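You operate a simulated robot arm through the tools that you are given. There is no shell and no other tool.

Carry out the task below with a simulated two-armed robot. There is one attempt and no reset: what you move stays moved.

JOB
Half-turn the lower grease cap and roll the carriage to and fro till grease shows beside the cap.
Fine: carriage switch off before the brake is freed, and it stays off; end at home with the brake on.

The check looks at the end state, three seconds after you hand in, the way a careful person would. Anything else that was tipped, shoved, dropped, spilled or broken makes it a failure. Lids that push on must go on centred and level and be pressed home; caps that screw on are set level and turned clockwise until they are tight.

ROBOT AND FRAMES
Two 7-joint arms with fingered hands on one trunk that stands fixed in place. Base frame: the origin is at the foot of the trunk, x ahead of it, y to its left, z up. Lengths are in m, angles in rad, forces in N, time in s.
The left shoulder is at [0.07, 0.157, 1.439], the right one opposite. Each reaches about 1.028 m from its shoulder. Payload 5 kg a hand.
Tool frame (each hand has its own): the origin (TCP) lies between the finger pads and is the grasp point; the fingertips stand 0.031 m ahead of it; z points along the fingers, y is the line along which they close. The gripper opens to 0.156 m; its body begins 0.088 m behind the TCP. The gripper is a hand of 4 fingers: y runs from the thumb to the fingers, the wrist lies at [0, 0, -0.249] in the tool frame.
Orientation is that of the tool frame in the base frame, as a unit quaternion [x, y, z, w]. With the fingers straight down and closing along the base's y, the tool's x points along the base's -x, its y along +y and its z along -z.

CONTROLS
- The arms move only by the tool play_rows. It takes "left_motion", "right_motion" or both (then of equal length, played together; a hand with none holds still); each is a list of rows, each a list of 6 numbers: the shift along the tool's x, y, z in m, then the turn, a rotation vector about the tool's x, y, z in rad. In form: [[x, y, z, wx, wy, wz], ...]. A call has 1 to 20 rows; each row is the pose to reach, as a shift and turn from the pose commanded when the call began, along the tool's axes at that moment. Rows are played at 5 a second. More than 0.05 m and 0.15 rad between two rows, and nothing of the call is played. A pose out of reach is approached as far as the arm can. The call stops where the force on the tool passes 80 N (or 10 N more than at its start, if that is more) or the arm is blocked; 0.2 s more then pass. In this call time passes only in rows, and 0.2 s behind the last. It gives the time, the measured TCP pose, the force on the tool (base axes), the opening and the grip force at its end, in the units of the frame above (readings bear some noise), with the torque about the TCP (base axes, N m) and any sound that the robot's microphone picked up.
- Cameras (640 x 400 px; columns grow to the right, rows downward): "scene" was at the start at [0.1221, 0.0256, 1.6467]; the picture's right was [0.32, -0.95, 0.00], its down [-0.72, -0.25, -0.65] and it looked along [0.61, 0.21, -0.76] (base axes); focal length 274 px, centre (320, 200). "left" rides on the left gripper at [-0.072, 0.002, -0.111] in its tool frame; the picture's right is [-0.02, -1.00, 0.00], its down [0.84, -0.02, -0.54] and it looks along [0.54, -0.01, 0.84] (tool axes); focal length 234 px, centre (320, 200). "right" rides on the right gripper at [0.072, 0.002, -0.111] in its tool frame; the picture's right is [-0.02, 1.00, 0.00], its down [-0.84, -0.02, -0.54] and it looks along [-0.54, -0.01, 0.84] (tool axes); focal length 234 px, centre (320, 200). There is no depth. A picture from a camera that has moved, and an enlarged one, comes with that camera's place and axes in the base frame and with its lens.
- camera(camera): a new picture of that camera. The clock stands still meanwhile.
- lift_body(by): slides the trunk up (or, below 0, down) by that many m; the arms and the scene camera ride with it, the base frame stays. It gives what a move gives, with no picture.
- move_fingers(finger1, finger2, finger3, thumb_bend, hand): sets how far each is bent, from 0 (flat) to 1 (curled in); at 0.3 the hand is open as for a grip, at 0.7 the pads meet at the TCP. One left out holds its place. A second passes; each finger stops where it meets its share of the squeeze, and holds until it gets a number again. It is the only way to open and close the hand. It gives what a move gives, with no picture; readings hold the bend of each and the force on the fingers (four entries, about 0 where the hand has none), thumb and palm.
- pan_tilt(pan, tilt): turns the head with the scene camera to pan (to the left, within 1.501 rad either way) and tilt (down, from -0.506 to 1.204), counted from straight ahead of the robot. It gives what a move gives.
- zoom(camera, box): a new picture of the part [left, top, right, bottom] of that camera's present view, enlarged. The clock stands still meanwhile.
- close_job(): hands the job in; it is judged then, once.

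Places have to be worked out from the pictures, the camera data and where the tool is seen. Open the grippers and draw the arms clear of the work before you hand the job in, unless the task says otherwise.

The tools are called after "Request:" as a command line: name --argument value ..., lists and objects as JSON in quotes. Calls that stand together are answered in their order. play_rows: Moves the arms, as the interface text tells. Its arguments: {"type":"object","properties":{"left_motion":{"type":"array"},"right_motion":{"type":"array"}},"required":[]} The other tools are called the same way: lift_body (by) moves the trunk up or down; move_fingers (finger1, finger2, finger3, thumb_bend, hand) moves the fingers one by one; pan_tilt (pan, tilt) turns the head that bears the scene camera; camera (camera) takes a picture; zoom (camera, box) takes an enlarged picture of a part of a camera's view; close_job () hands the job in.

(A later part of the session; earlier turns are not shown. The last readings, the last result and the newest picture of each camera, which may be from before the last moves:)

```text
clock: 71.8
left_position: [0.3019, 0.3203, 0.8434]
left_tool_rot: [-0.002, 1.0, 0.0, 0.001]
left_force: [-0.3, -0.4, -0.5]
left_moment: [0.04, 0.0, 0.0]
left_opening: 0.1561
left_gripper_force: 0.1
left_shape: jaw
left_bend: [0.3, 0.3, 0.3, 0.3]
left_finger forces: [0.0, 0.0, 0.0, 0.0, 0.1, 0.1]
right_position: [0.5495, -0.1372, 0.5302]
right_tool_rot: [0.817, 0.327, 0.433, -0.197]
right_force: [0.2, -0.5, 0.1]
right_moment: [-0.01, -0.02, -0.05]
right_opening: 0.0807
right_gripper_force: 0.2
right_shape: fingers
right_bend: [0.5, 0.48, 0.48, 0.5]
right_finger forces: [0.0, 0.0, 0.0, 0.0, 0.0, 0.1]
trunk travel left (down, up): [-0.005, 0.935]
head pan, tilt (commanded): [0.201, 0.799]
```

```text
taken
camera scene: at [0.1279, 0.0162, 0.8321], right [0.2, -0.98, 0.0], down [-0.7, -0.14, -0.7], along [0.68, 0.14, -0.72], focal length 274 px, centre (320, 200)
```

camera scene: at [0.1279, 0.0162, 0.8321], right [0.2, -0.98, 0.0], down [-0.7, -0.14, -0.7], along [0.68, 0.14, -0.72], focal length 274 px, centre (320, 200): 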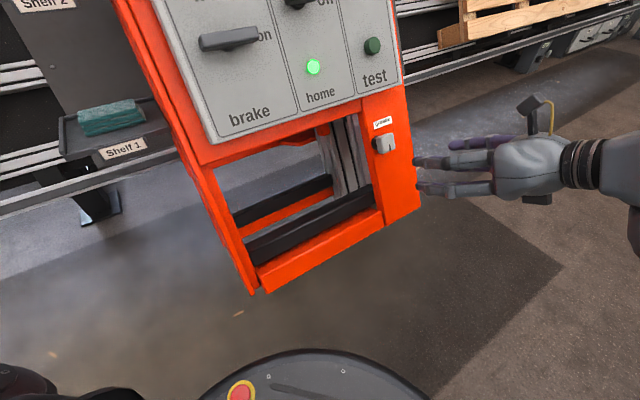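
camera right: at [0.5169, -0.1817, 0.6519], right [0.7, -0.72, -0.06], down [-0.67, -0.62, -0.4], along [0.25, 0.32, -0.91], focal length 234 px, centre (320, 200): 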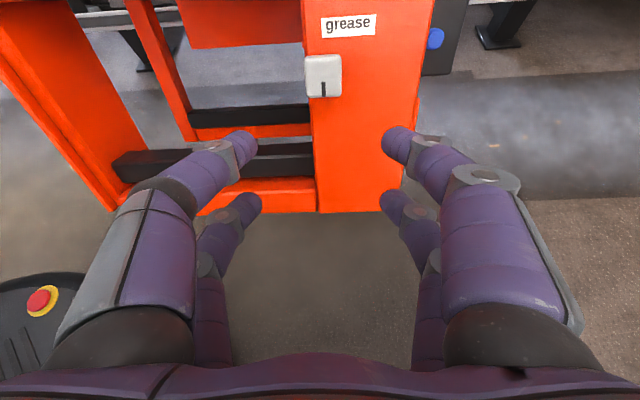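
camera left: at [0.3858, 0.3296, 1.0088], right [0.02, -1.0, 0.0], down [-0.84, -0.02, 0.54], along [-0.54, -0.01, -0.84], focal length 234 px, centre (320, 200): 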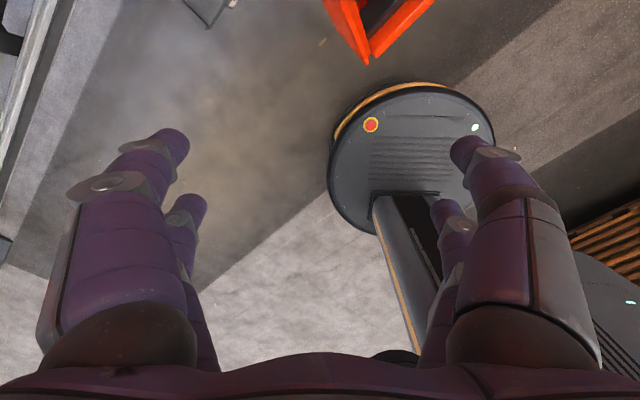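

All clear, force zero. Next the brake lever: I raise the trunk a bit and carry the hand over to a stand-off in front of the lever, turned so the digits close above and below it.

Request:
lift_body --by 0.17

Request:
play_rows --right_motion '[[0.0101, -0.0212, 0.0061, -0.0039, 0.0008, -0.1231], [0.0203, -0.0424, 0.0123, -0.0078, 0.0016, -0.2462], [0.0304, -0.0636, 0.0184, -0.0117, 0.0025, -0.3692], [0.0406, -0.0848, 0.0245, -0.0156, 0.0033, -0.4923], [0.0507, -0.106, 0.0307, -0.0195, 0.0041, -0.6154], [0.0608, -0.1272, 0.0368, -0.0234, 0.0049, -0.7385], [0.071, -0.1483, 0.0429, -0.0274, 0.0058, -0.8615], [0.0811, -0.1695, 0.049, -0.0313, 0.0066, -0.9846], [0.0912, -0.1907, 0.0552, -0.0352, 0.0074, -1.1077], [0.1014, -0.2119, 0.0613, -0.0391, 0.0082, -1.2308], [0.1115, -0.2331, 0.0674, -0.043, 0.0091, -1.3538], [0.1217, -0.2543, 0.0736, -0.0469, 0.0099, -1.4769], [0.1318, -0.2755, 0.0797, -0.0508, 0.0107, -1.6]]'

Request:
camera --camera "right"

Request:
camera --camera "scene"

```text
clock: 73.8
left_position: [0.3013, 0.3223, 1.0141]
left_tool_rot: [-0.001, 1.0, -0.001, 0.002]
left_force: [0.2, 0.7, -0.1]
left_moment: [-0.01, 0.0, 0.0]
left_opening: 0.1559
left_gripper_force: 0.1
left_shape: jaw
left_bend: [0.3, 0.3, 0.3, 0.3]
left_finger forces: [0.0, 0.0, 0.0, 0.0, 0.0, 0.0]
right_position: [0.5538, -0.1389, 0.7264]
right_tool_rot: [0.804, 0.332, 0.455, -0.188]
right_force: [-0.2, -0.2, -0.5]
right_moment: [-0.02, -0.02, 0.01]
right_opening: 0.0808
right_gripper_force: 0.0
right_shape: fingers
right_bend: [0.5, 0.48, 0.48, 0.5]
right_finger forces: [0.1, 0.0, 0.0, 0.1, 0.0, 0.0]
trunk travel left (down, up): [-0.175, 0.765]
head pan, tilt (commanded): [0.201, 0.799]
```

```text
clock: 76.6
left_position: [0.3016, 0.3237, 1.013]
left_tool_rot: [-0.001, 1.0, -0.002, 0.002]
left_force: [-0.1, 0.3, -0.1]
left_moment: [-0.08, 0.0, -0.03]
left_opening: 0.1556
left_gripper_force: 0.1
left_shape: jaw
left_bend: [0.3, 0.3, 0.3, 0.3]
left_finger forces: [0.1, 0.1, 0.1, 0.0, 0.1, 0.0]
right_position: [0.461, 0.1536, 0.8135]
right_tool_rot: [0.325, 0.797, 0.462, 0.214]
right_force: [-0.6, 0.3, 0.3]
right_moment: [0.0, -0.03, -0.02]
right_opening: 0.0807
right_gripper_force: 0.0
right_shape: fingers
right_bend: [0.5, 0.48, 0.48, 0.5]
right_finger forces: [0.0, 0.1, 0.0, 0.0, 0.0, 0.0]
right hand out of reach, approached as far as the arm can: row 1, 2, 3, 4, 5, 6, 7, 8, 9, 10, 11, 12, 13
trunk travel left (down, up): [-0.175, 0.765]
head pan, tilt (commanded): [0.201, 0.799]
```

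```text
taken
camera right: at [0.3413, 0.1388, 0.8651], right [0.34, 0.34, 0.88], down [0.23, -0.93, 0.28], along [0.91, 0.11, -0.4], focal length 234 px, centre (320, 200)
```

right: 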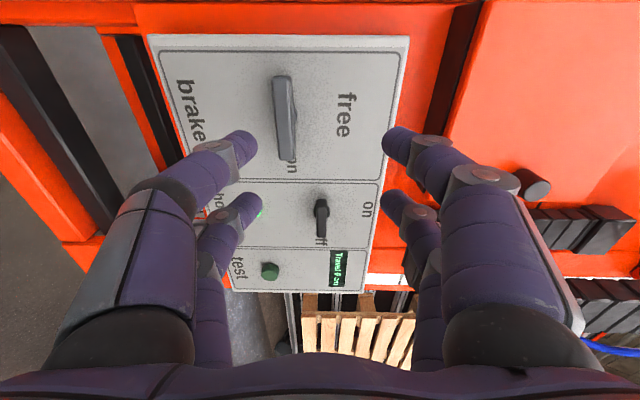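

```text
taken
camera scene: at [0.1281, 0.0175, 1.002], right [0.2, -0.98, 0.0], down [-0.7, -0.14, -0.7], along [0.68, 0.14, -0.72], focal length 274 px, centre (320, 200)
```

scene: 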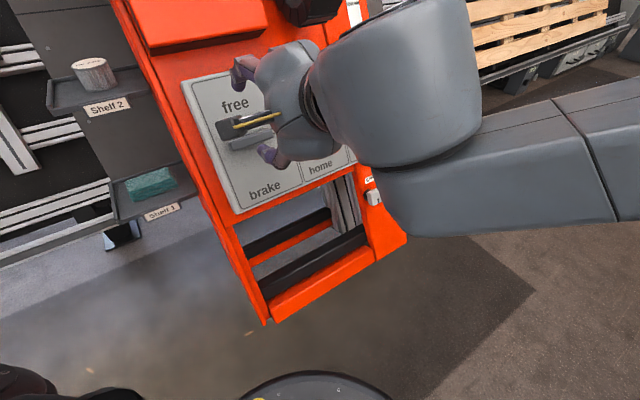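

The arm is a bit cramped here but the lever is where I estimated, (0.535, 0.233, 0.711). I move in to about 6 cm off the lever.

Request:
play_rows --right_motion '[[0.0017, -0.009, 0.021, 0, 0, 0], [0.0034, -0.018, 0.042, 0, 0, 0], [0.0051, -0.027, 0.063, 0, 0, 0], [0.0068, -0.036, 0.0846, 0, 0, 0]]'

Request:
camera --camera "right"

Request:
camera --camera "scene"

```text
clock: 77.6
left_position: [0.3056, 0.3203, 1.0128]
left_tool_rot: [-0.001, 1.0, 0.001, -0.001]
left_force: [1.5, -0.4, -0.7]
left_moment: [0.05, 0.13, 0.02]
left_opening: 0.1561
left_gripper_force: 0.1
left_shape: jaw
left_bend: [0.3, 0.3, 0.3, 0.3]
left_finger forces: [0.0, 0.1, 0.0, 0.1, 0.0, 0.0]
right_position: [0.4987, 0.1773, 0.7421]
right_tool_rot: [0.324, 0.795, 0.465, 0.216]
right_force: [2.0, -0.3, 1.4]
right_moment: [-0.06, 0.13, 0.13]
right_opening: 0.081
right_gripper_force: 0.1
right_shape: fingers
right_bend: [0.5, 0.48, 0.48, 0.5]
right_finger forces: [0.1, 0.1, 0.0, 0.0, 0.0, 0.0]
right hand out of reach, approached as far as the arm can: row 3, 4
trunk travel left (down, up): [-0.175, 0.765]
head pan, tilt (commanded): [0.201, 0.799]
```

```text
taken
camera right: at [0.3785, 0.1634, 0.7934], right [0.33, 0.34, 0.88], down [0.23, -0.93, 0.28], along [0.92, 0.11, -0.39], focal length 234 px, centre (320, 200)
```

right: 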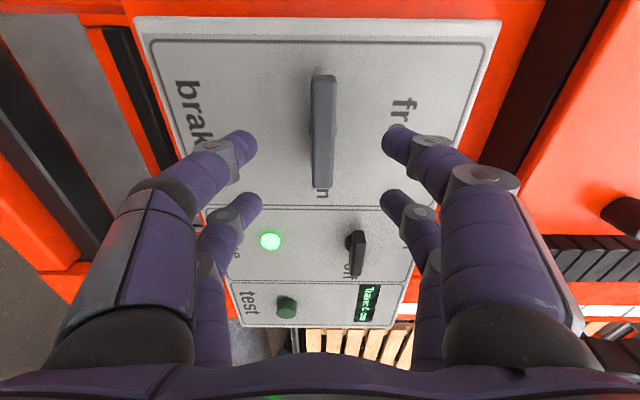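

```text
taken
camera scene: at [0.1309, 0.0154, 1.0016], right [0.2, -0.98, 0.0], down [-0.7, -0.14, -0.69], along [0.68, 0.14, -0.72], focal length 274 px, centre (320, 200)
```

scene: 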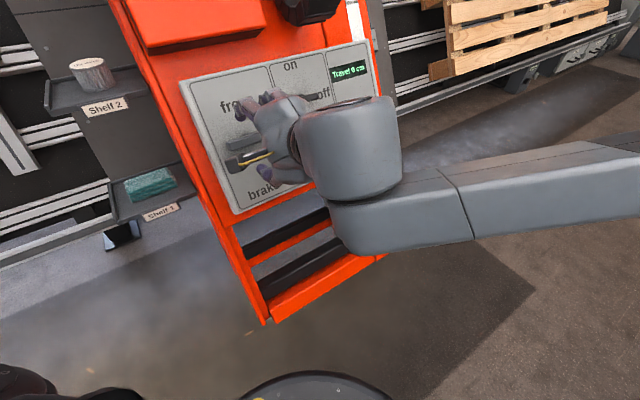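

The arm is too folded here (wrist very near the shoulder). I back off 12 cm and lower the trunk to put the shoulder farther below, which gave better room earlier.

Request:
play_rows --right_motion '[[0, 0, -0.03, 0, 0, 0], [-0.02, 0, -0.06, 0, 0, 0], [-0.04, 0, -0.09, 0, 0, 0], [-0.06, 0, -0.12, 0, 0, 0]]'

Request:
lift_body --by -0.17

Request:
camera --camera "scene"

Request:
camera --camera "right"

```text
clock: 78.6
left_position: [0.3008, 0.3231, 1.0143]
left_tool_rot: [-0.002, 1.0, 0.0, 0.001]
left_force: [0.0, 0.3, 0.4]
left_moment: [0.01, 0.01, 0.02]
left_opening: 0.1559
left_gripper_force: 0.0
left_shape: jaw
left_bend: [0.3, 0.3, 0.3, 0.3]
left_finger forces: [0.1, 0.0, 0.1, 0.0, 0.0, 0.0]
right_position: [0.496, 0.11, 0.7892]
right_tool_rot: [0.324, 0.798, 0.462, 0.213]
right_force: [-0.8, 0.2, -0.2]
right_moment: [-0.03, -0.01, 0.0]
right_opening: 0.0813
right_gripper_force: 0.2
right_shape: fingers
right_bend: [0.5, 0.48, 0.48, 0.5]
right_finger forces: [0.0, 0.0, 0.1, 0.0, 0.0, 0.1]
right hand out of reach, approached as far as the arm can: row 2, 3, 4
trunk travel left (down, up): [-0.175, 0.765]
head pan, tilt (commanded): [0.201, 0.799]
```

```text
clock: 80.5
left_position: [0.3014, 0.3215, 0.8436]
left_tool_rot: [-0.001, 1.0, -0.001, 0.002]
left_force: [0.0, -0.6, -0.6]
left_moment: [0.02, 0.03, 0.0]
left_opening: 0.1561
left_gripper_force: 0.1
left_shape: jaw
left_bend: [0.3, 0.3, 0.3, 0.3]
left_finger forces: [0.0, 0.1, 0.1, 0.0, 0.0, 0.0]
right_position: [0.4966, 0.1092, 0.6193]
right_tool_rot: [0.325, 0.797, 0.463, 0.212]
right_force: [0.4, -0.2, 0.7]
right_moment: [0.02, 0.03, 0.01]
right_opening: 0.0811
right_gripper_force: 0.1
right_shape: fingers
right_bend: [0.5, 0.48, 0.48, 0.5]
right_finger forces: [0.0, 0.1, 0.0, 0.1, 0.0, 0.0]
trunk travel left (down, up): [-0.005, 0.935]
head pan, tilt (commanded): [0.201, 0.799]
```

```text
taken
camera scene: at [0.1279, 0.0161, 0.8322], right [0.2, -0.98, 0.0], down [-0.7, -0.14, -0.7], along [0.68, 0.14, -0.72], focal length 274 px, centre (320, 200)
```

scene: 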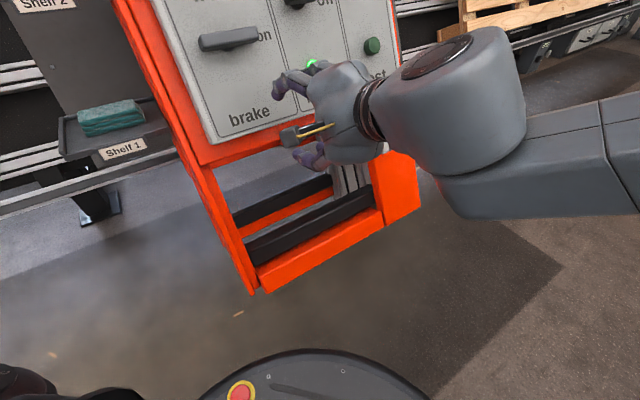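

```text
taken
camera right: at [0.3762, 0.0941, 0.6697], right [0.34, 0.34, 0.88], down [0.23, -0.93, 0.28], along [0.91, 0.11, -0.39], focal length 234 px, centre (320, 200)
```

right: 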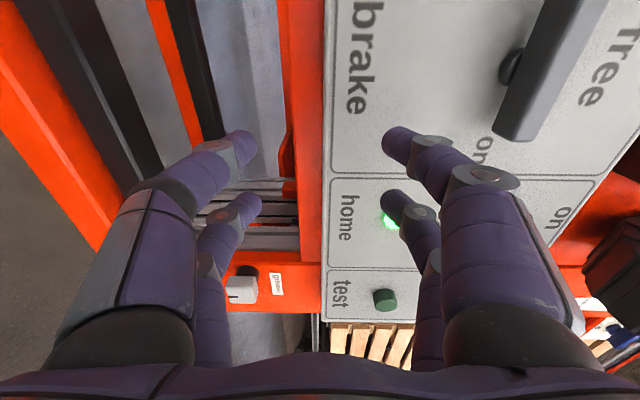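

Now there is room. I retract slightly, then move up and left along the panel to stand off 8 cm in front of the lever.

Request:
play_rows --right_motion '[[0, 0, -0.02, 0, 0, 0], [0, 0.01, -0.04, 0, 0, 0], [0.009, 0.035, -0.04, 0, 0, 0], [0.018, 0.06, -0.04, 0, 0, 0], [0.028, 0.085, -0.04, 0, 0, 0], [0.04, 0.115, -0.035, 0, 0, 0], [0.0554, 0.1394, -0.025, 0, 0, 0]]'

Request:
camera --camera "right"

Request:
camera --camera "scene"

```text
clock: 82.1
left_position: [0.3025, 0.3215, 0.8426]
left_tool_rot: [-0.001, 1.0, 0.0, 0.001]
left_force: [-0.4, 0.1, 0.0]
left_moment: [0.01, 0.03, -0.01]
left_opening: 0.1559
left_gripper_force: 0.2
left_shape: jaw
left_bend: [0.3, 0.3, 0.3, 0.3]
left_finger forces: [0.0, 0.0, 0.1, 0.1, 0.0, 0.1]
right_position: [0.4908, 0.1764, 0.7535]
right_tool_rot: [0.325, 0.797, 0.463, 0.213]
right_force: [0.2, -0.4, 0.1]
right_moment: [-0.01, 0.03, 0.04]
right_opening: 0.0811
right_gripper_force: 0.2
right_shape: fingers
right_bend: [0.5, 0.48, 0.48, 0.5]
right_finger forces: [0.1, 0.0, 0.0, 0.0, 0.0, 0.0]
right hand out of reach, approached as far as the arm can: row 1, 2, 3, 7
trunk travel left (down, up): [-0.005, 0.935]
head pan, tilt (commanded): [0.201, 0.799]
```

```text
taken
camera right: at [0.3714, 0.1624, 0.8047], right [0.34, 0.34, 0.88], down [0.23, -0.93, 0.28], along [0.91, 0.11, -0.4], focal length 234 px, centre (320, 200)
```

right: 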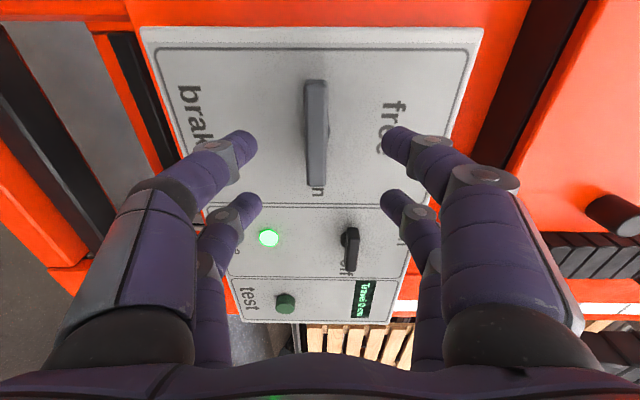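

```text
taken
camera scene: at [0.1288, 0.0158, 0.8319], right [0.2, -0.98, 0.0], down [-0.7, -0.14, -0.7], along [0.68, 0.14, -0.72], focal length 274 px, centre (320, 200)
```

scene: 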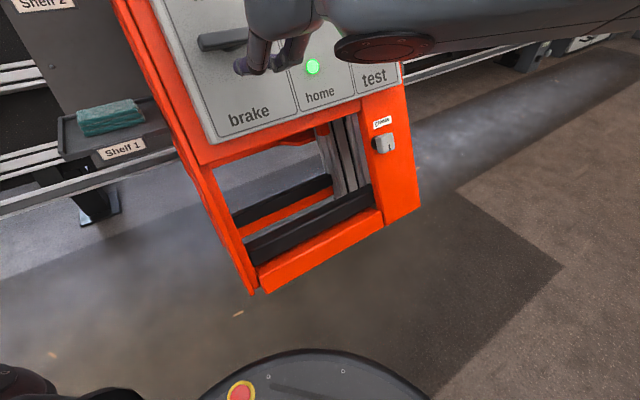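

Close to the target now. I try advancing toward the lever.

Request:
play_rows --right_motion '[[0.003, 0, 0.02, 0, 0, 0], [0.006, 0, 0.035, 0, 0, 0], [0.01, 0, 0.05, 0, 0, 0]]'

Request:
camera --camera "right"

```text
clock: 82.9
left_position: [0.3013, 0.3229, 0.8442]
left_tool_rot: [0.0, 1.0, -0.001, 0.002]
left_force: [-0.5, -0.2, -0.1]
left_moment: [0.0, -0.03, 0.0]
left_opening: 0.1557
left_gripper_force: 0.0
left_shape: jaw
left_bend: [0.3, 0.3, 0.3, 0.3]
left_finger forces: [0.1, 0.1, 0.0, 0.0, 0.1, 0.0]
right_position: [0.4988, 0.18, 0.753]
right_tool_rot: [0.325, 0.796, 0.464, 0.213]
right_force: [0.4, 0.1, -0.5]
right_moment: [0.0, 0.01, -0.01]
right_opening: 0.0812
right_gripper_force: 0.1
right_shape: fingers
right_bend: [0.5, 0.48, 0.48, 0.5]
right_finger forces: [0.0, 0.0, 0.0, 0.1, 0.1, 0.0]
right hand out of reach, approached as far as the arm can: row 1, 2, 3
trunk travel left (down, up): [-0.005, 0.935]
head pan, tilt (commanded): [0.201, 0.799]
```

```text
taken
camera right: at [0.378, 0.1656, 0.8042], right [0.34, 0.34, 0.88], down [0.23, -0.93, 0.28], along [0.91, 0.11, -0.39], focal length 234 px, centre (320, 200)
```

right: 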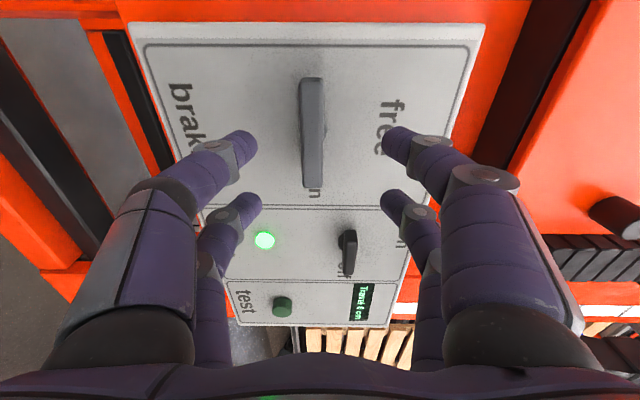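

Same lateral limit again (about y = 0.18) with this hand direction. I try slanting the hand so it points more to the left, which lets the wrist stay further right.

Request:
play_rows --right_motion '[[0, 0, 0, 0, 0.1, 0], [0, 0, 0, 0, 0.2, 0], [0, 0, 0, 0, 0.3, 0], [0, 0, 0, 0, 0.4, 0]]'

Request:
camera --camera "right"

Request:
camera --camera "scene"

```text
clock: 83.9
left_position: [0.301, 0.3204, 0.8433]
left_tool_rot: [0.0, 1.0, -0.001, 0.001]
left_force: [-0.2, 0.1, -0.7]
left_moment: [0.03, 0.04, 0.0]
left_opening: 0.1559
left_gripper_force: 0.2
left_shape: jaw
left_bend: [0.3, 0.3, 0.3, 0.3]
left_finger forces: [0.0, 0.1, 0.0, 0.0, 0.0, 0.0]
right_position: [0.4992, 0.1798, 0.7538]
right_tool_rot: [0.226, 0.822, 0.52, 0.05]
right_force: [0.1, -0.3, -0.2]
right_moment: [-0.01, 0.01, -0.03]
right_opening: 0.0809
right_gripper_force: 0.1
right_shape: fingers
right_bend: [0.5, 0.48, 0.48, 0.5]
right_finger forces: [0.0, 0.0, 0.0, 0.0, 0.0, 0.0]
trunk travel left (down, up): [-0.005, 0.935]
head pan, tilt (commanded): [0.201, 0.799]
```

```text
taken
camera right: at [0.401, 0.1181, 0.8153], right [0.34, 0.35, 0.87], down [0.57, -0.82, 0.1], along [0.75, 0.46, -0.48], focal length 234 px, centre (320, 200)
```

right: 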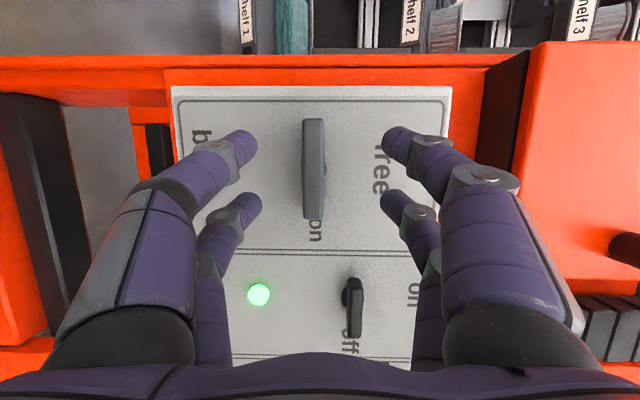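

```text
taken
camera scene: at [0.128, 0.0161, 0.8321], right [0.2, -0.98, 0.0], down [-0.7, -0.14, -0.7], along [0.68, 0.14, -0.72], focal length 274 px, centre (320, 200)
```

scene: 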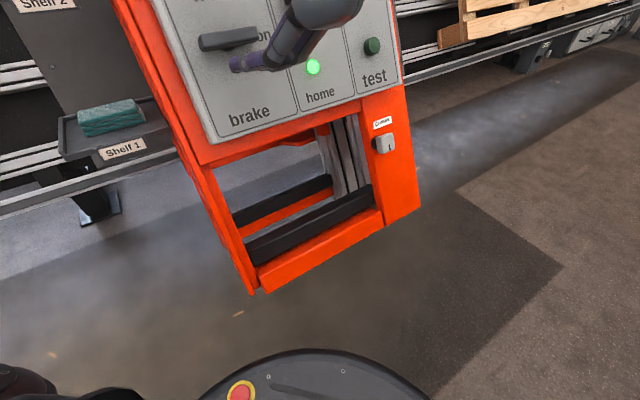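

No reach complaint in this slanted pose and the lever lies nicely along the gap between the digits. I advance toward it.

Request:
play_rows --right_motion '[[-0.003, -0.003, 0.015, 0, 0, 0], [-0.006, -0.006, 0.03, 0, 0, 0], [-0.0104, -0.0062, 0.045, 0, 0, 0]]'

Request:
camera --camera "right"

Request:
camera --camera "scene"

```text
clock: 84.7
left_position: [0.3007, 0.3204, 0.8443]
left_tool_rot: [0.0, 1.0, -0.001, 0.0]
left_force: [0.0, 0.2, -0.4]
left_moment: [0.01, 0.04, -0.02]
left_opening: 0.1559
left_gripper_force: 0.0
left_shape: jaw
left_bend: [0.3, 0.3, 0.3, 0.3]
left_finger forces: [0.0, 0.0, 0.0, 0.0, 0.1, 0.0]
right_position: [0.5194, 0.2098, 0.7253]
right_tool_rot: [0.226, 0.823, 0.518, 0.051]
right_force: [0.8, -0.2, -0.1]
right_moment: [0.02, 0.01, 0.01]
right_opening: 0.0811
right_gripper_force: 0.1
right_shape: fingers
right_bend: [0.5, 0.48, 0.48, 0.5]
right_finger forces: [0.0, 0.0, 0.1, 0.0, 0.0, 0.0]
trunk travel left (down, up): [-0.005, 0.935]
head pan, tilt (commanded): [0.201, 0.799]
```

```text
taken
camera right: at [0.422, 0.149, 0.787], right [0.34, 0.35, 0.87], down [0.57, -0.82, 0.1], along [0.75, 0.46, -0.48], focal length 234 px, centre (320, 200)
```

right: 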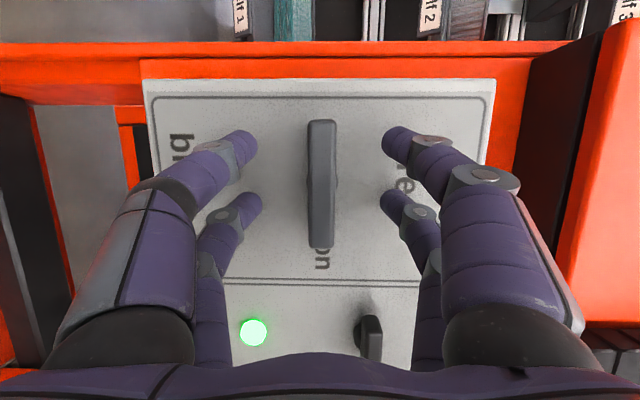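

```text
taken
camera scene: at [0.1282, 0.0161, 0.8321], right [0.2, -0.98, 0.0], down [-0.7, -0.14, -0.7], along [0.68, 0.14, -0.72], focal length 274 px, centre (320, 200)
```

scene: 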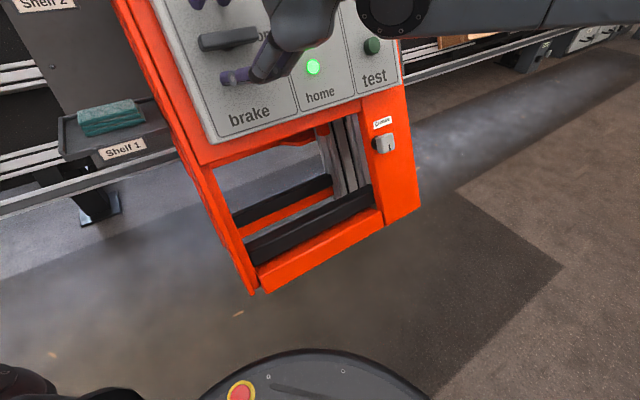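

Reachable now. I narrow the fingers a bit and go in a further 1.4 cm.

Request:
move_fingers --hand "right" --finger1 0.6 --finger2 0.6 --finger3 0.6 --thumb_bend 0.6

Request:
play_rows --right_motion '[[0, 0, 0.007, 0, 0, 0], [0, 0, 0.014, 0, 0, 0]]'

Request:
camera --camera "right"

```text
clock: 85.7
left_position: [0.3015, 0.3224, 0.8434]
left_tool_rot: [-0.001, 1.0, 0.0, 0.001]
left_force: [-0.7, 0.8, 0.6]
left_moment: [0.02, 0.07, 0.0]
left_opening: 0.1558
left_gripper_force: 0.1
left_shape: jaw
left_bend: [0.3, 0.3, 0.3, 0.3]
left_finger forces: [0.0, 0.1, 0.0, 0.0, 0.0, 0.1]
right_position: [0.519, 0.2107, 0.7239]
right_tool_rot: [0.226, 0.823, 0.518, 0.05]
right_force: [0.1, -0.3, 0.1]
right_moment: [-0.01, 0.01, 0.0]
right_opening: 0.0421
right_gripper_force: 0.2
right_shape: fingers
right_bend: [0.6, 0.6, 0.6, 0.6]
right_finger forces: [0.1, 0.0, 0.0, 0.0, 0.0, 0.1]
trunk travel left (down, up): [-0.005, 0.935]
head pan, tilt (commanded): [0.201, 0.799]
```

```text
clock: 86.3
left_position: [0.3, 0.3188, 0.845]
left_tool_rot: [-0.001, 1.0, 0.0, 0.002]
left_force: [-0.5, 0.0, -0.2]
left_moment: [-0.02, -0.01, 0.03]
left_opening: 0.1559
left_gripper_force: 0.1
left_shape: jaw
left_bend: [0.3, 0.3, 0.3, 0.3]
left_finger forces: [0.1, 0.0, 0.0, 0.0, 0.1, 0.0]
right_position: [0.5232, 0.2195, 0.7229]
right_tool_rot: [0.225, 0.821, 0.522, 0.051]
right_force: [-17.5, -27.7, 15.4]
right_moment: [-0.6, 0.17, -0.78]
right_opening: 0.0417
right_gripper_force: 18.1
right_shape: fingers
right_bend: [0.6, 0.61, 0.57, 0.6]
right_finger forces: [0.1, 12.6, 22.8, 0.0, 0.0, 0.1]
trunk travel left (down, up): [-0.005, 0.935]
head pan, tilt (commanded): [0.201, 0.799]
```

```text
taken
camera right: at [0.4244, 0.1579, 0.7848], right [0.34, 0.34, 0.88], down [0.57, -0.82, 0.1], along [0.75, 0.46, -0.47], focal length 234 px, centre (320, 200)
```

right: 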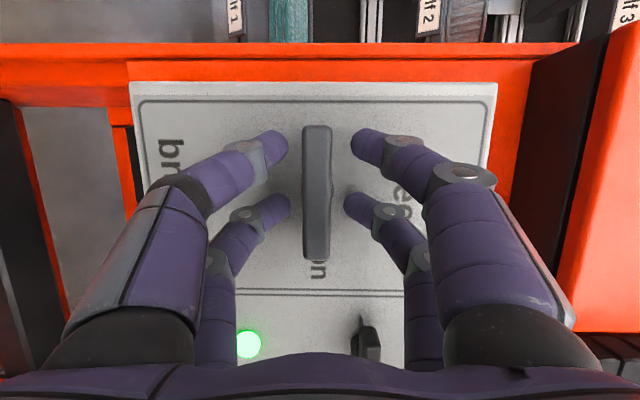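

The far digits touched the panel (about 35 N). I back off 8 mm and close on the lever.

Request:
play_rows --right_motion '[[0, 0, -0.004, 0, 0, 0], [0, 0, -0.009, 0, 0, 0]]'

Request:
move_fingers --hand "right" --finger1 0.8 --finger2 0.8 --finger3 0.8 --thumb_bend 0.8

Request:
camera --camera "right"

Request:
zoom --camera "scene" --box '[160, 0, 400, 160]'

```text
clock: 86.9
left_position: [0.3012, 0.3221, 0.8433]
left_tool_rot: [-0.001, 1.0, -0.001, 0.002]
left_force: [0.4, 0.3, 0.4]
left_moment: [0.05, 0.01, 0.0]
left_opening: 0.156
left_gripper_force: 0.1
left_shape: jaw
left_bend: [0.3, 0.3, 0.3, 0.3]
left_finger forces: [0.0, 0.0, 0.0, 0.0, 0.0, 0.1]
right_position: [0.5223, 0.2146, 0.7195]
right_tool_rot: [0.227, 0.824, 0.517, 0.049]
right_force: [0.1, -0.5, 0.1]
right_moment: [0.03, -0.02, 0.01]
right_opening: 0.042
right_gripper_force: 0.1
right_shape: fingers
right_bend: [0.6, 0.6, 0.6, 0.6]
right_finger forces: [0.0, 0.0, 0.0, 0.1, 0.1, 0.1]
trunk travel left (down, up): [-0.005, 0.935]
head pan, tilt (commanded): [0.201, 0.799]
```

```text
clock: 87.9
left_position: [0.3023, 0.3221, 0.8427]
left_tool_rot: [-0.001, 1.0, -0.001, 0.001]
left_force: [-0.1, -0.1, 1.0]
left_moment: [0.01, -0.01, 0.02]
left_opening: 0.1562
left_gripper_force: 0.0
left_shape: jaw
left_bend: [0.3, 0.3, 0.3, 0.3]
left_finger forces: [0.0, 0.0, 0.1, 0.0, 0.0, 0.1]
right_position: [0.5204, 0.2153, 0.7203]
right_tool_rot: [0.227, 0.824, 0.517, 0.05]
right_force: [-0.2, 4.7, -12.6]
right_moment: [-0.14, -0.06, -0.06]
right_opening: 0.0168
right_gripper_force: 20.9
right_shape: fingers
right_bend: [0.64, 0.65, 0.68, 0.68]
right_finger forces: [8.4, 7.2, 8.9, 0.1, 16.9, 0.0]
trunk travel left (down, up): [-0.005, 0.935]
head pan, tilt (commanded): [0.201, 0.799]
```

```text
taken
camera right: at [0.4237, 0.1541, 0.7828], right [0.34, 0.35, 0.87], down [0.57, -0.82, 0.1], along [0.75, 0.46, -0.48], focal length 234 px, centre (320, 200)
```

right: 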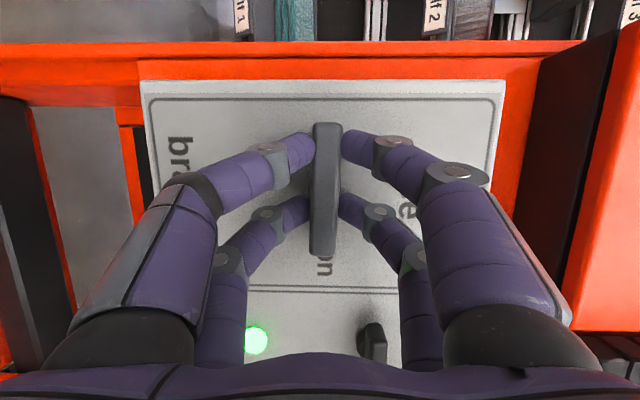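

```text
2.50 times, centred on (280, 80) of scene
camera zoom: at [0.1286, 0.0167, 0.8319], right [0.2, -0.98, 0.0], down [-0.7, -0.14, -0.7], along [0.68, 0.14, -0.72], focal length 686 px, centre (420, 500)
```

zoom: 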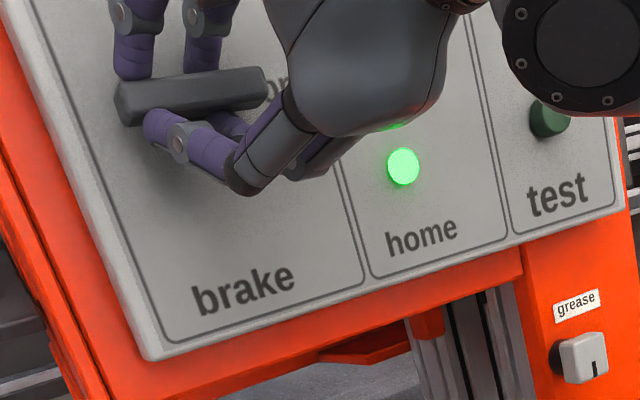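

The lever is held firmly. I turn it counter-clockwise (toward "free") by 0.56 rad and check that it follows.

Request:
play_rows --right_motion '[[0, 0, 0, 0, 0, -0.14], [0, 0, 0, 0, 0, -0.28], [0, 0, 0, 0, 0, -0.42], [0, 0, 0, 0, 0, -0.56]]'

Request:
camera --camera "right"

Request:
zoom --camera "scene" --box '[160, 0, 400, 160]'

```text
clock: 88.9
left_position: [0.3014, 0.3204, 0.8448]
left_tool_rot: [-0.001, 1.0, 0.0, 0.002]
left_force: [0.3, -0.7, 0.2]
left_moment: [-0.01, -0.02, 0.01]
left_opening: 0.1561
left_gripper_force: 0.0
left_shape: jaw
left_bend: [0.3, 0.3, 0.3, 0.3]
left_finger forces: [0.1, 0.0, 0.0, 0.0, 0.0, 0.0]
right_position: [0.52, 0.2146, 0.7218]
right_tool_rot: [-0.01, 0.854, 0.484, 0.19]
right_force: [-19.3, -11.9, -13.0]
right_moment: [0.23, 2.2, -1.11]
right_opening: 0.0227
right_gripper_force: 40.1
right_shape: fingers
right_bend: [0.56, 0.7, 0.58, 0.75]
right_finger forces: [21.7, 2.8, 46.2, 0.0, 9.0, 0.0]
trunk travel left (down, up): [-0.005, 0.935]
head pan, tilt (commanded): [0.201, 0.799]
```

```text
taken
camera right: at [0.4187, 0.1353, 0.7492], right [-0.18, 0.53, 0.83], down [0.61, -0.6, 0.51], along [0.77, 0.6, -0.21], focal length 234 px, centre (320, 200)
```

right: 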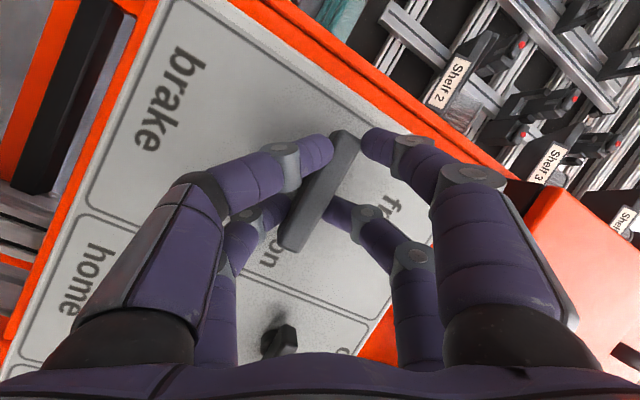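

```text
2.50 times, centred on (280, 80) of scene
camera zoom: at [0.1273, 0.0156, 0.8322], right [0.2, -0.98, 0.0], down [-0.7, -0.14, -0.7], along [0.68, 0.14, -0.72], focal length 686 px, centre (420, 500)
```

zoom: 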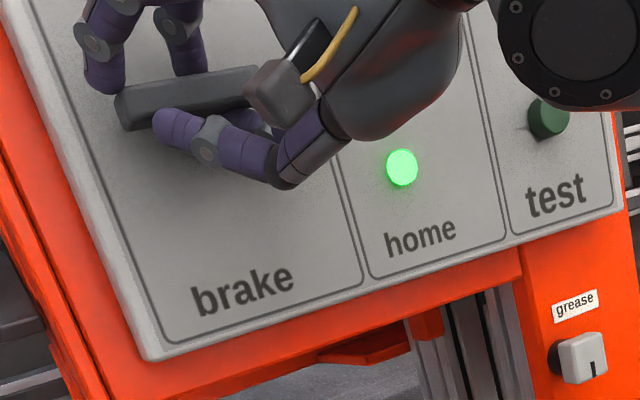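

The lever does not follow counter-clockwise even at about 2 N·m, so as with the switch its stop is on that side. I turn back and try clockwise.

Request:
play_rows --right_motion '[[0, 0, 0, 0, 0, 0.14], [0, 0, 0, 0, 0, 0.28], [0, 0, 0, 0, 0, 0.42], [0, 0, 0, 0, 0, 0.56]]'

Request:
camera --camera "right"

Request:
zoom --camera "scene" --box '[160, 0, 400, 160]'

```text
clock: 89.9
left_position: [0.3016, 0.3226, 0.8447]
left_tool_rot: [-0.001, 1.0, -0.001, 0.003]
left_force: [-0.4, -0.7, 1.5]
left_moment: [0.0, -0.01, -0.04]
left_opening: 0.1558
left_gripper_force: 0.0
left_shape: jaw
left_bend: [0.3, 0.3, 0.3, 0.3]
left_finger forces: [0.0, 0.0, 0.1, 0.1, 0.0, 0.0]
right_position: [0.5214, 0.2154, 0.723]
right_tool_rot: [0.226, 0.823, 0.52, 0.05]
right_force: [-15.0, 0.3, -6.3]
right_moment: [0.24, 0.12, 0.54]
right_opening: 0.0193
right_gripper_force: 23.3
right_shape: fingers
right_bend: [0.59, 0.69, 0.63, 0.75]
right_finger forces: [10.0, 5.4, 10.5, 0.0, 19.1, 0.0]
trunk travel left (down, up): [-0.005, 0.935]
head pan, tilt (commanded): [0.201, 0.799]
```

```text
taken
camera right: at [0.4228, 0.1533, 0.7863], right [0.34, 0.35, 0.87], down [0.57, -0.82, 0.1], along [0.75, 0.46, -0.48], focal length 234 px, centre (320, 200)
```

right: 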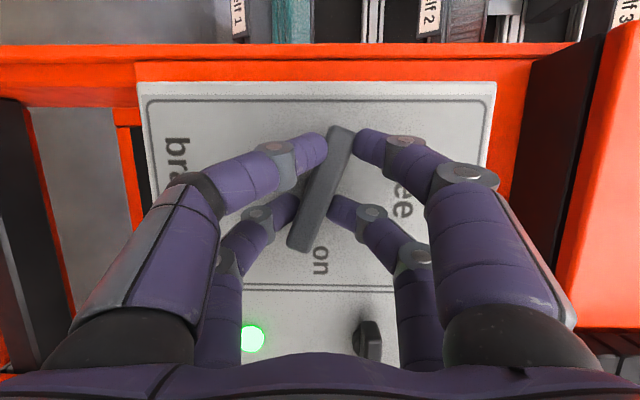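

```text
2.50 times, centred on (280, 80) of scene
camera zoom: at [0.1272, 0.0163, 0.8323], right [0.2, -0.98, 0.0], down [-0.7, -0.14, -0.7], along [0.68, 0.14, -0.72], focal length 686 px, centre (420, 500)
```

zoom: 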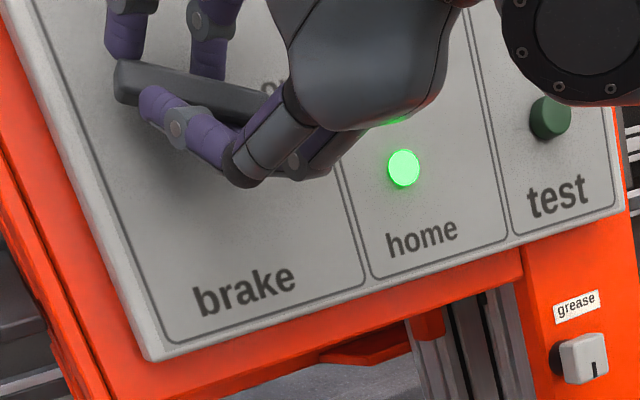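

On the way back the lever turned clockwise (left end rising toward "free"). I continue clockwise with the grip.

Request:
play_rows --right_motion '[[0, 0, 0, 0, 0, 0.14], [0, 0, 0, 0, 0, 0.28], [0, 0, 0, 0, 0, 0.42], [0, 0, 0, 0, 0, 0.56], [0, 0, 0, 0, 0, 0.7], [0, 0, 0, 0, 0, 0.84]]'

Request:
camera --camera "right"

Request:
zoom --camera "scene" --box '[160, 0, 400, 160]'

```text
clock: 91.3
left_position: [0.2986, 0.3201, 0.8444]
left_tool_rot: [-0.001, 1.0, 0.0, 0.003]
left_force: [-0.6, -0.5, 0.1]
left_moment: [-0.03, -0.03, 0.01]
left_opening: 0.1562
left_gripper_force: 0.1
left_shape: jaw
left_bend: [0.3, 0.3, 0.3, 0.3]
left_finger forces: [0.0, 0.0, 0.0, 0.1, 0.0, 0.0]
right_position: [0.5208, 0.2154, 0.7269]
right_tool_rot: [0.541, 0.658, 0.497, -0.166]
right_force: [-16.5, -8.2, 17.7]
right_moment: [1.0, -0.65, 0.4]
right_opening: 0.0185
right_gripper_force: 30.0
right_shape: fingers
right_bend: [0.59, 0.65, 0.66, 0.75]
right_finger forces: [16.5, 8.7, 8.3, 0.0, 25.9, 0.0]
trunk travel left (down, up): [-0.005, 0.935]
head pan, tilt (commanded): [0.201, 0.799]
```

```text
taken
camera right: at [0.4611, 0.1605, 0.8321], right [0.89, -0.09, 0.46], down [0.11, -0.91, -0.4], along [0.45, 0.4, -0.8], focal length 234 px, centre (320, 200)
```

right: 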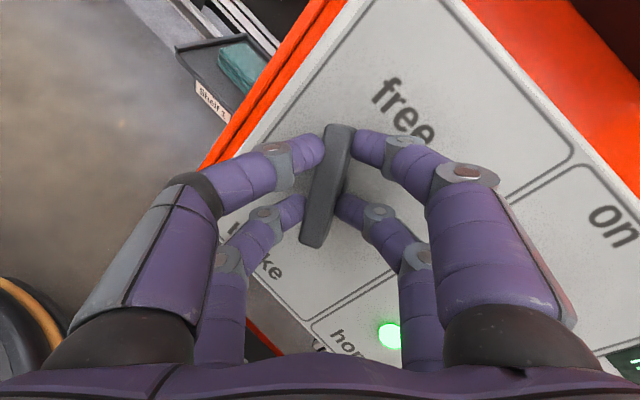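

```text
2.50 times, centred on (280, 80) of scene
camera zoom: at [0.1258, 0.0149, 0.8327], right [0.2, -0.98, 0.0], down [-0.7, -0.14, -0.7], along [0.69, 0.14, -0.71], focal length 686 px, centre (420, 500)
```

zoom: 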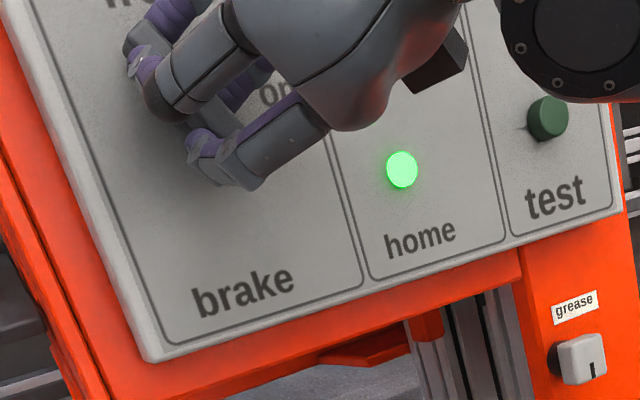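

The lever follows, about 45° to go. I continue clockwise.

Request:
play_rows --right_motion '[[0, 0, 0, 0, 0, 0.12], [0, 0, 0, 0, 0, 0.24], [0, 0, 0, 0, 0, 0.36], [0, 0, 0, 0, 0, 0.48], [0, 0, 0, 0, 0, 0.6], [0, 0, 0, 0, 0, 0.7]]'

Request:
camera --camera "right"

Request:
zoom --camera "scene" --box '[160, 0, 400, 160]'

```text
clock: 92.7
left_position: [0.2976, 0.3196, 0.8452]
left_tool_rot: [-0.001, 1.0, 0.001, 0.003]
left_force: [0.0, 0.1, -0.4]
left_moment: [-0.03, 0.02, -0.04]
left_opening: 0.1557
left_gripper_force: 0.1
left_shape: jaw
left_bend: [0.3, 0.3, 0.3, 0.3]
left_finger forces: [0.0, 0.0, 0.0, 0.0, 0.0, 0.0]
right_position: [0.5176, 0.2144, 0.73]
right_tool_rot: [0.732, 0.434, 0.411, -0.327]
right_force: [-13.6, -17.5, 36.1]
right_moment: [0.87, -1.65, -0.05]
right_opening: 0.0204
right_gripper_force: 37.1
right_shape: fingers
right_bend: [0.58, 0.61, 0.69, 0.77]
right_finger forces: [15.7, 13.5, 5.3, 0.0, 39.2, 0.0]
trunk travel left (down, up): [-0.005, 0.935]
head pan, tilt (commanded): [0.201, 0.799]
```

```text
taken
camera right: at [0.5057, 0.1465, 0.8422], right [0.9, -0.42, -0.14], down [-0.43, -0.75, -0.5], along [0.1, 0.51, -0.86], focal length 234 px, centre (320, 200)
```

right: 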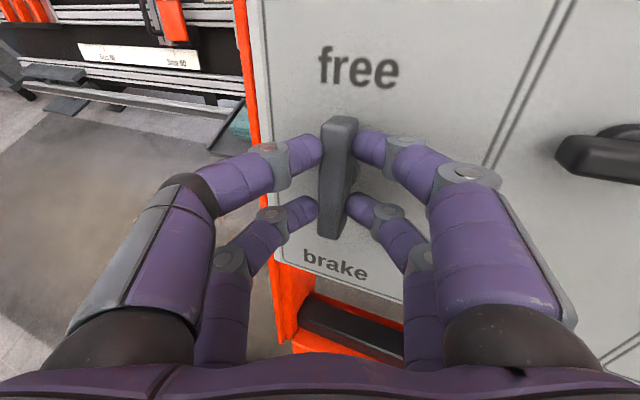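

```text
2.50 times, centred on (280, 80) of scene
camera zoom: at [0.1249, 0.0138, 0.8329], right [0.2, -0.98, 0.0], down [-0.7, -0.14, -0.7], along [0.69, 0.14, -0.71], focal length 686 px, centre (420, 500)
```

zoom: 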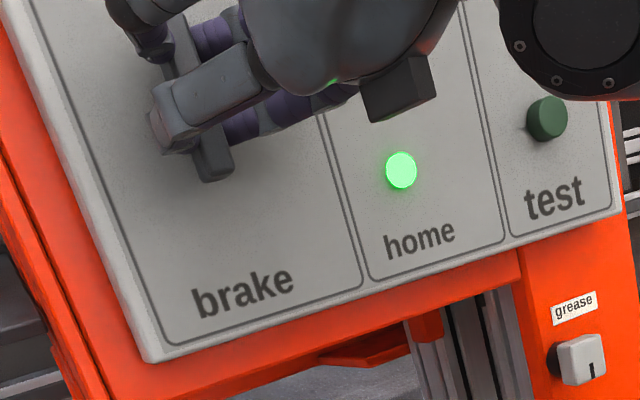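

The lever is now lined up with "brake–free". I nudge a little further to be sure it is at its stop.

Request:
play_rows --right_motion '[[0, 0, 0, 0, 0, 0.1], [0, 0, 0, 0, 0, 0.2]]'

Request:
camera --camera "right"

```text
clock: 93.3
left_position: [0.2978, 0.3206, 0.8464]
left_tool_rot: [-0.001, 1.0, 0.001, 0.004]
left_force: [-0.1, 0.1, -0.5]
left_moment: [0.01, -0.02, -0.01]
left_opening: 0.1558
left_gripper_force: 0.0
left_shape: jaw
left_bend: [0.3, 0.3, 0.3, 0.3]
left_finger forces: [0.0, 0.1, 0.1, 0.0, 0.0, 0.0]
right_position: [0.5168, 0.2123, 0.7307]
right_tool_rot: [0.771, 0.36, 0.378, -0.366]
right_force: [-14.2, -19.6, 41.1]
right_moment: [0.56, -2.04, 0.3]
right_opening: 0.0202
right_gripper_force: 40.1
right_shape: fingers
right_bend: [0.61, 0.58, 0.71, 0.77]
right_finger forces: [11.3, 20.6, 2.8, 0.0, 45.9, 0.1]
trunk travel left (down, up): [-0.005, 0.935]
head pan, tilt (commanded): [0.201, 0.799]
```

```text
taken
camera right: at [0.5172, 0.1398, 0.8397], right [0.82, -0.48, -0.31], down [-0.57, -0.68, -0.46], along [0.01, 0.56, -0.83], focal length 234 px, centre (320, 200)
```

right: 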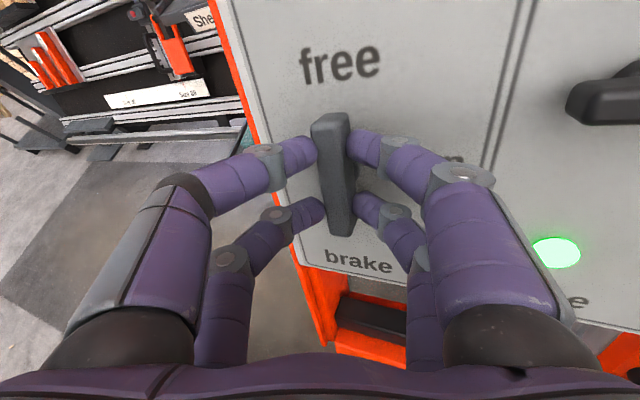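

At its stop, pointing to "free" (about 1 N·m resisting). I open the hand and withdraw to confirm.

Request:
move_fingers --hand "right" --finger1 0.55 --finger2 0.55 --finger3 0.55 --thumb_bend 0.55

Request:
play_rows --right_motion '[[0, 0, -0.03, 0, 0, 0], [0, 0, -0.06, 0, 0, 0], [0, 0, -0.09, 0, 0, 0], [0, 0, -0.12, 0, 0, 0]]'

Request:
camera --camera "right"

Request:
camera --camera "scene"

```text
clock: 94.3
left_position: [0.3012, 0.322, 0.8437]
left_tool_rot: [-0.001, 1.0, -0.001, 0.001]
left_force: [0.4, 0.5, -0.3]
left_moment: [0.02, -0.01, 0.01]
left_opening: 0.1558
left_gripper_force: 0.0
left_shape: jaw
left_bend: [0.3, 0.3, 0.3, 0.3]
left_finger forces: [0.1, 0.0, 0.0, 0.0, 0.0, 0.0]
right_position: [0.5203, 0.2148, 0.7223]
right_tool_rot: [0.775, 0.357, 0.373, -0.363]
right_force: [-6.7, -3.9, 0.1]
right_moment: [-0.02, -0.02, -0.03]
right_opening: 0.0521
right_gripper_force: 3.2
right_shape: fingers
right_bend: [0.59, 0.57, 0.55, 0.55]
right_finger forces: [5.1, 1.6, 0.1, 0.0, 0.0, 0.0]
trunk travel left (down, up): [-0.005, 0.935]
head pan, tilt (commanded): [0.201, 0.799]
```

```text
clock: 95.3
left_position: [0.3022, 0.3208, 0.8438]
left_tool_rot: [-0.001, 1.0, 0.0, 0.002]
left_force: [0.0, -0.3, -0.1]
left_moment: [0.02, -0.01, -0.02]
left_opening: 0.1558
left_gripper_force: 0.0
left_shape: jaw
left_bend: [0.3, 0.3, 0.3, 0.3]
left_finger forces: [0.0, 0.0, 0.0, 0.0, 0.0, 0.0]
right_position: [0.4838, 0.1128, 0.7767]
right_tool_rot: [0.775, 0.357, 0.373, -0.364]
right_force: [-0.6, -1.0, -0.3]
right_moment: [-0.01, 0.0, 0.03]
right_opening: 0.0605
right_gripper_force: 0.2
right_shape: fingers
right_bend: [0.55, 0.55, 0.55, 0.55]
right_finger forces: [0.0, 0.0, 0.0, 0.0, 0.1, 0.0]
trunk travel left (down, up): [-0.005, 0.935]
head pan, tilt (commanded): [0.201, 0.799]
```

```text
taken
camera right: at [0.4844, 0.0408, 0.8865], right [0.81, -0.49, -0.32], down [-0.58, -0.68, -0.45], along [0.0, 0.55, -0.84], focal length 234 px, centre (320, 200)
```

right: 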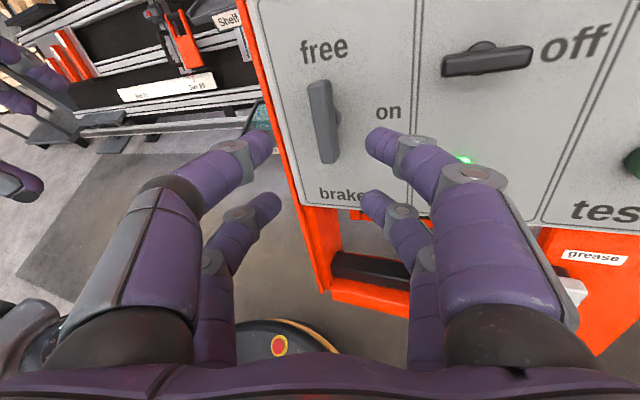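

```text
taken
camera scene: at [0.1279, 0.0156, 0.8322], right [0.2, -0.98, 0.0], down [-0.7, -0.14, -0.7], along [0.68, 0.14, -0.72], focal length 274 px, centre (320, 200)
```

scene: 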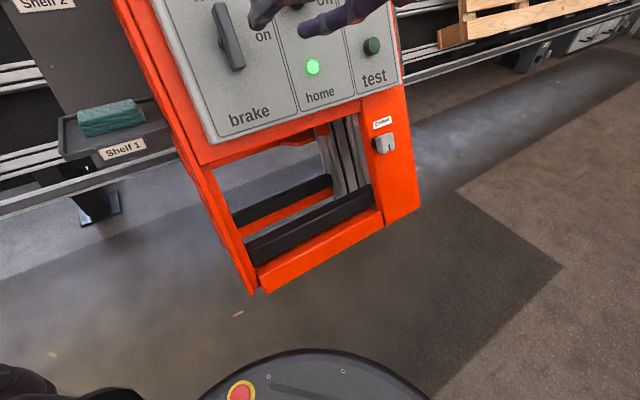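

Switch is "off", brake is "free", cap is half-turned. To roll the carriage I'll hold the black vertical handle (about (0.715, 0.425, 1.184)) with the right hand, so I raise the trunk.

Request:
lift_body --by 0.4

Request:
lift_body --by 0.17

Request:
pan_tilt --pan 0.55 --tilt 0.6

Request:
camera --camera "scene"

Request:
camera --camera "right"

```text
clock: 99.1
left_position: [0.3006, 0.3209, 1.244]
left_tool_rot: [-0.001, 1.0, -0.001, 0.002]
left_force: [-0.8, -0.3, -0.2]
left_moment: [-0.01, 0.01, 0.01]
left_opening: 0.1559
left_gripper_force: 0.1
left_shape: jaw
left_bend: [0.3, 0.3, 0.3, 0.3]
left_finger forces: [0.0, 0.1, 0.0, 0.0, 0.0, 0.0]
right_position: [0.4847, 0.1144, 1.1772]
right_tool_rot: [0.776, 0.357, 0.372, -0.363]
right_force: [0.6, 0.5, 1.0]
right_moment: [-0.02, 0.02, 0.0]
right_opening: 0.0606
right_gripper_force: 0.1
right_shape: fingers
right_bend: [0.55, 0.55, 0.55, 0.55]
right_finger forces: [0.0, 0.1, 0.1, 0.1, 0.0, 0.0]
trunk travel left (down, up): [-0.405, 0.535]
head pan, tilt (commanded): [0.201, 0.799]
```

```text
clock: 101.0
left_position: [0.3022, 0.3217, 1.4139]
left_tool_rot: [-0.001, 1.0, 0.0, 0.002]
left_force: [-0.9, -0.1, -0.4]
left_moment: [-0.04, -0.02, -0.03]
left_opening: 0.156
left_gripper_force: 0.1
left_shape: jaw
left_bend: [0.3, 0.3, 0.3, 0.3]
left_finger forces: [0.1, 0.0, 0.1, 0.1, 0.1, 0.1]
right_position: [0.4848, 0.1133, 1.3466]
right_tool_rot: [0.775, 0.358, 0.372, -0.364]
right_force: [0.8, -0.3, 0.1]
right_moment: [0.01, 0.0, -0.02]
right_opening: 0.0604
right_gripper_force: 0.1
right_shape: fingers
right_bend: [0.55, 0.55, 0.55, 0.55]
right_finger forces: [0.0, 0.0, 0.0, 0.1, 0.0, 0.0]
trunk travel left (down, up): [-0.575, 0.365]
head pan, tilt (commanded): [0.201, 0.799]
```

```text
clock: 101.9
left_position: [0.3005, 0.3213, 1.414]
left_tool_rot: [-0.001, 1.0, 0.0, 0.002]
left_force: [1.4, 0.5, 0.1]
left_moment: [0.01, -0.03, -0.02]
left_opening: 0.156
left_gripper_force: 0.1
left_shape: jaw
left_bend: [0.3, 0.3, 0.3, 0.3]
left_finger forces: [0.0, 0.1, 0.0, 0.0, 0.0, 0.0]
right_position: [0.4836, 0.1138, 1.348]
right_tool_rot: [0.775, 0.358, 0.372, -0.364]
right_force: [-0.3, 0.1, 1.0]
right_moment: [0.0, 0.0, 0.01]
right_opening: 0.0606
right_gripper_force: 0.0
right_shape: fingers
right_bend: [0.55, 0.55, 0.55, 0.55]
right_finger forces: [0.0, 0.0, 0.0, 0.0, 0.0, 0.0]
trunk travel left (down, up): [-0.575, 0.365]
head pan, tilt (commanded): [0.55, 0.6]
```

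```text
taken
camera scene: at [0.1243, 0.0458, 1.419], right [0.52, -0.85, 0.0], down [-0.48, -0.29, -0.82], along [0.7, 0.43, -0.57], focal length 274 px, centre (320, 200)
```

scene: 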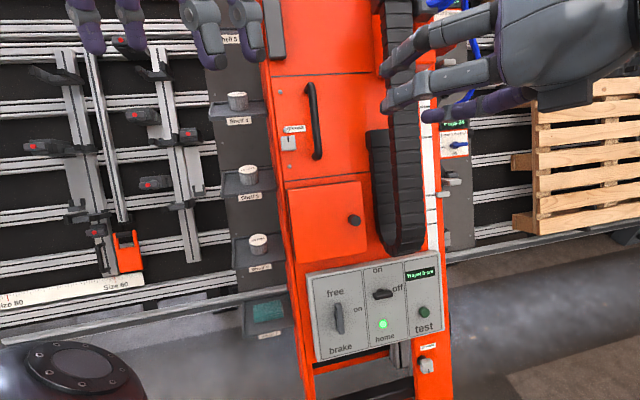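

```text
taken
camera right: at [0.4848, 0.041, 1.4567], right [0.81, -0.49, -0.32], down [-0.58, -0.68, -0.45], along [0.0, 0.55, -0.84], focal length 234 px, centre (320, 200)
```

right: 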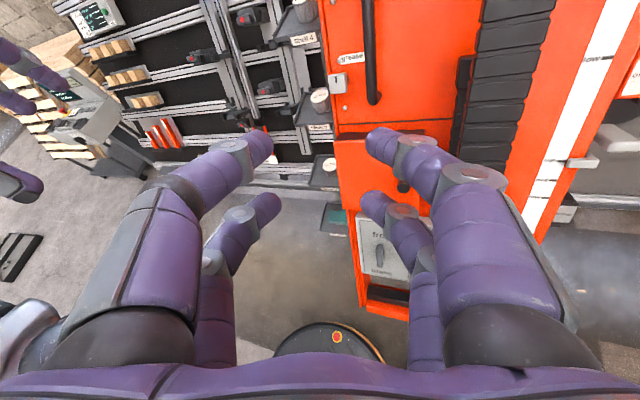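

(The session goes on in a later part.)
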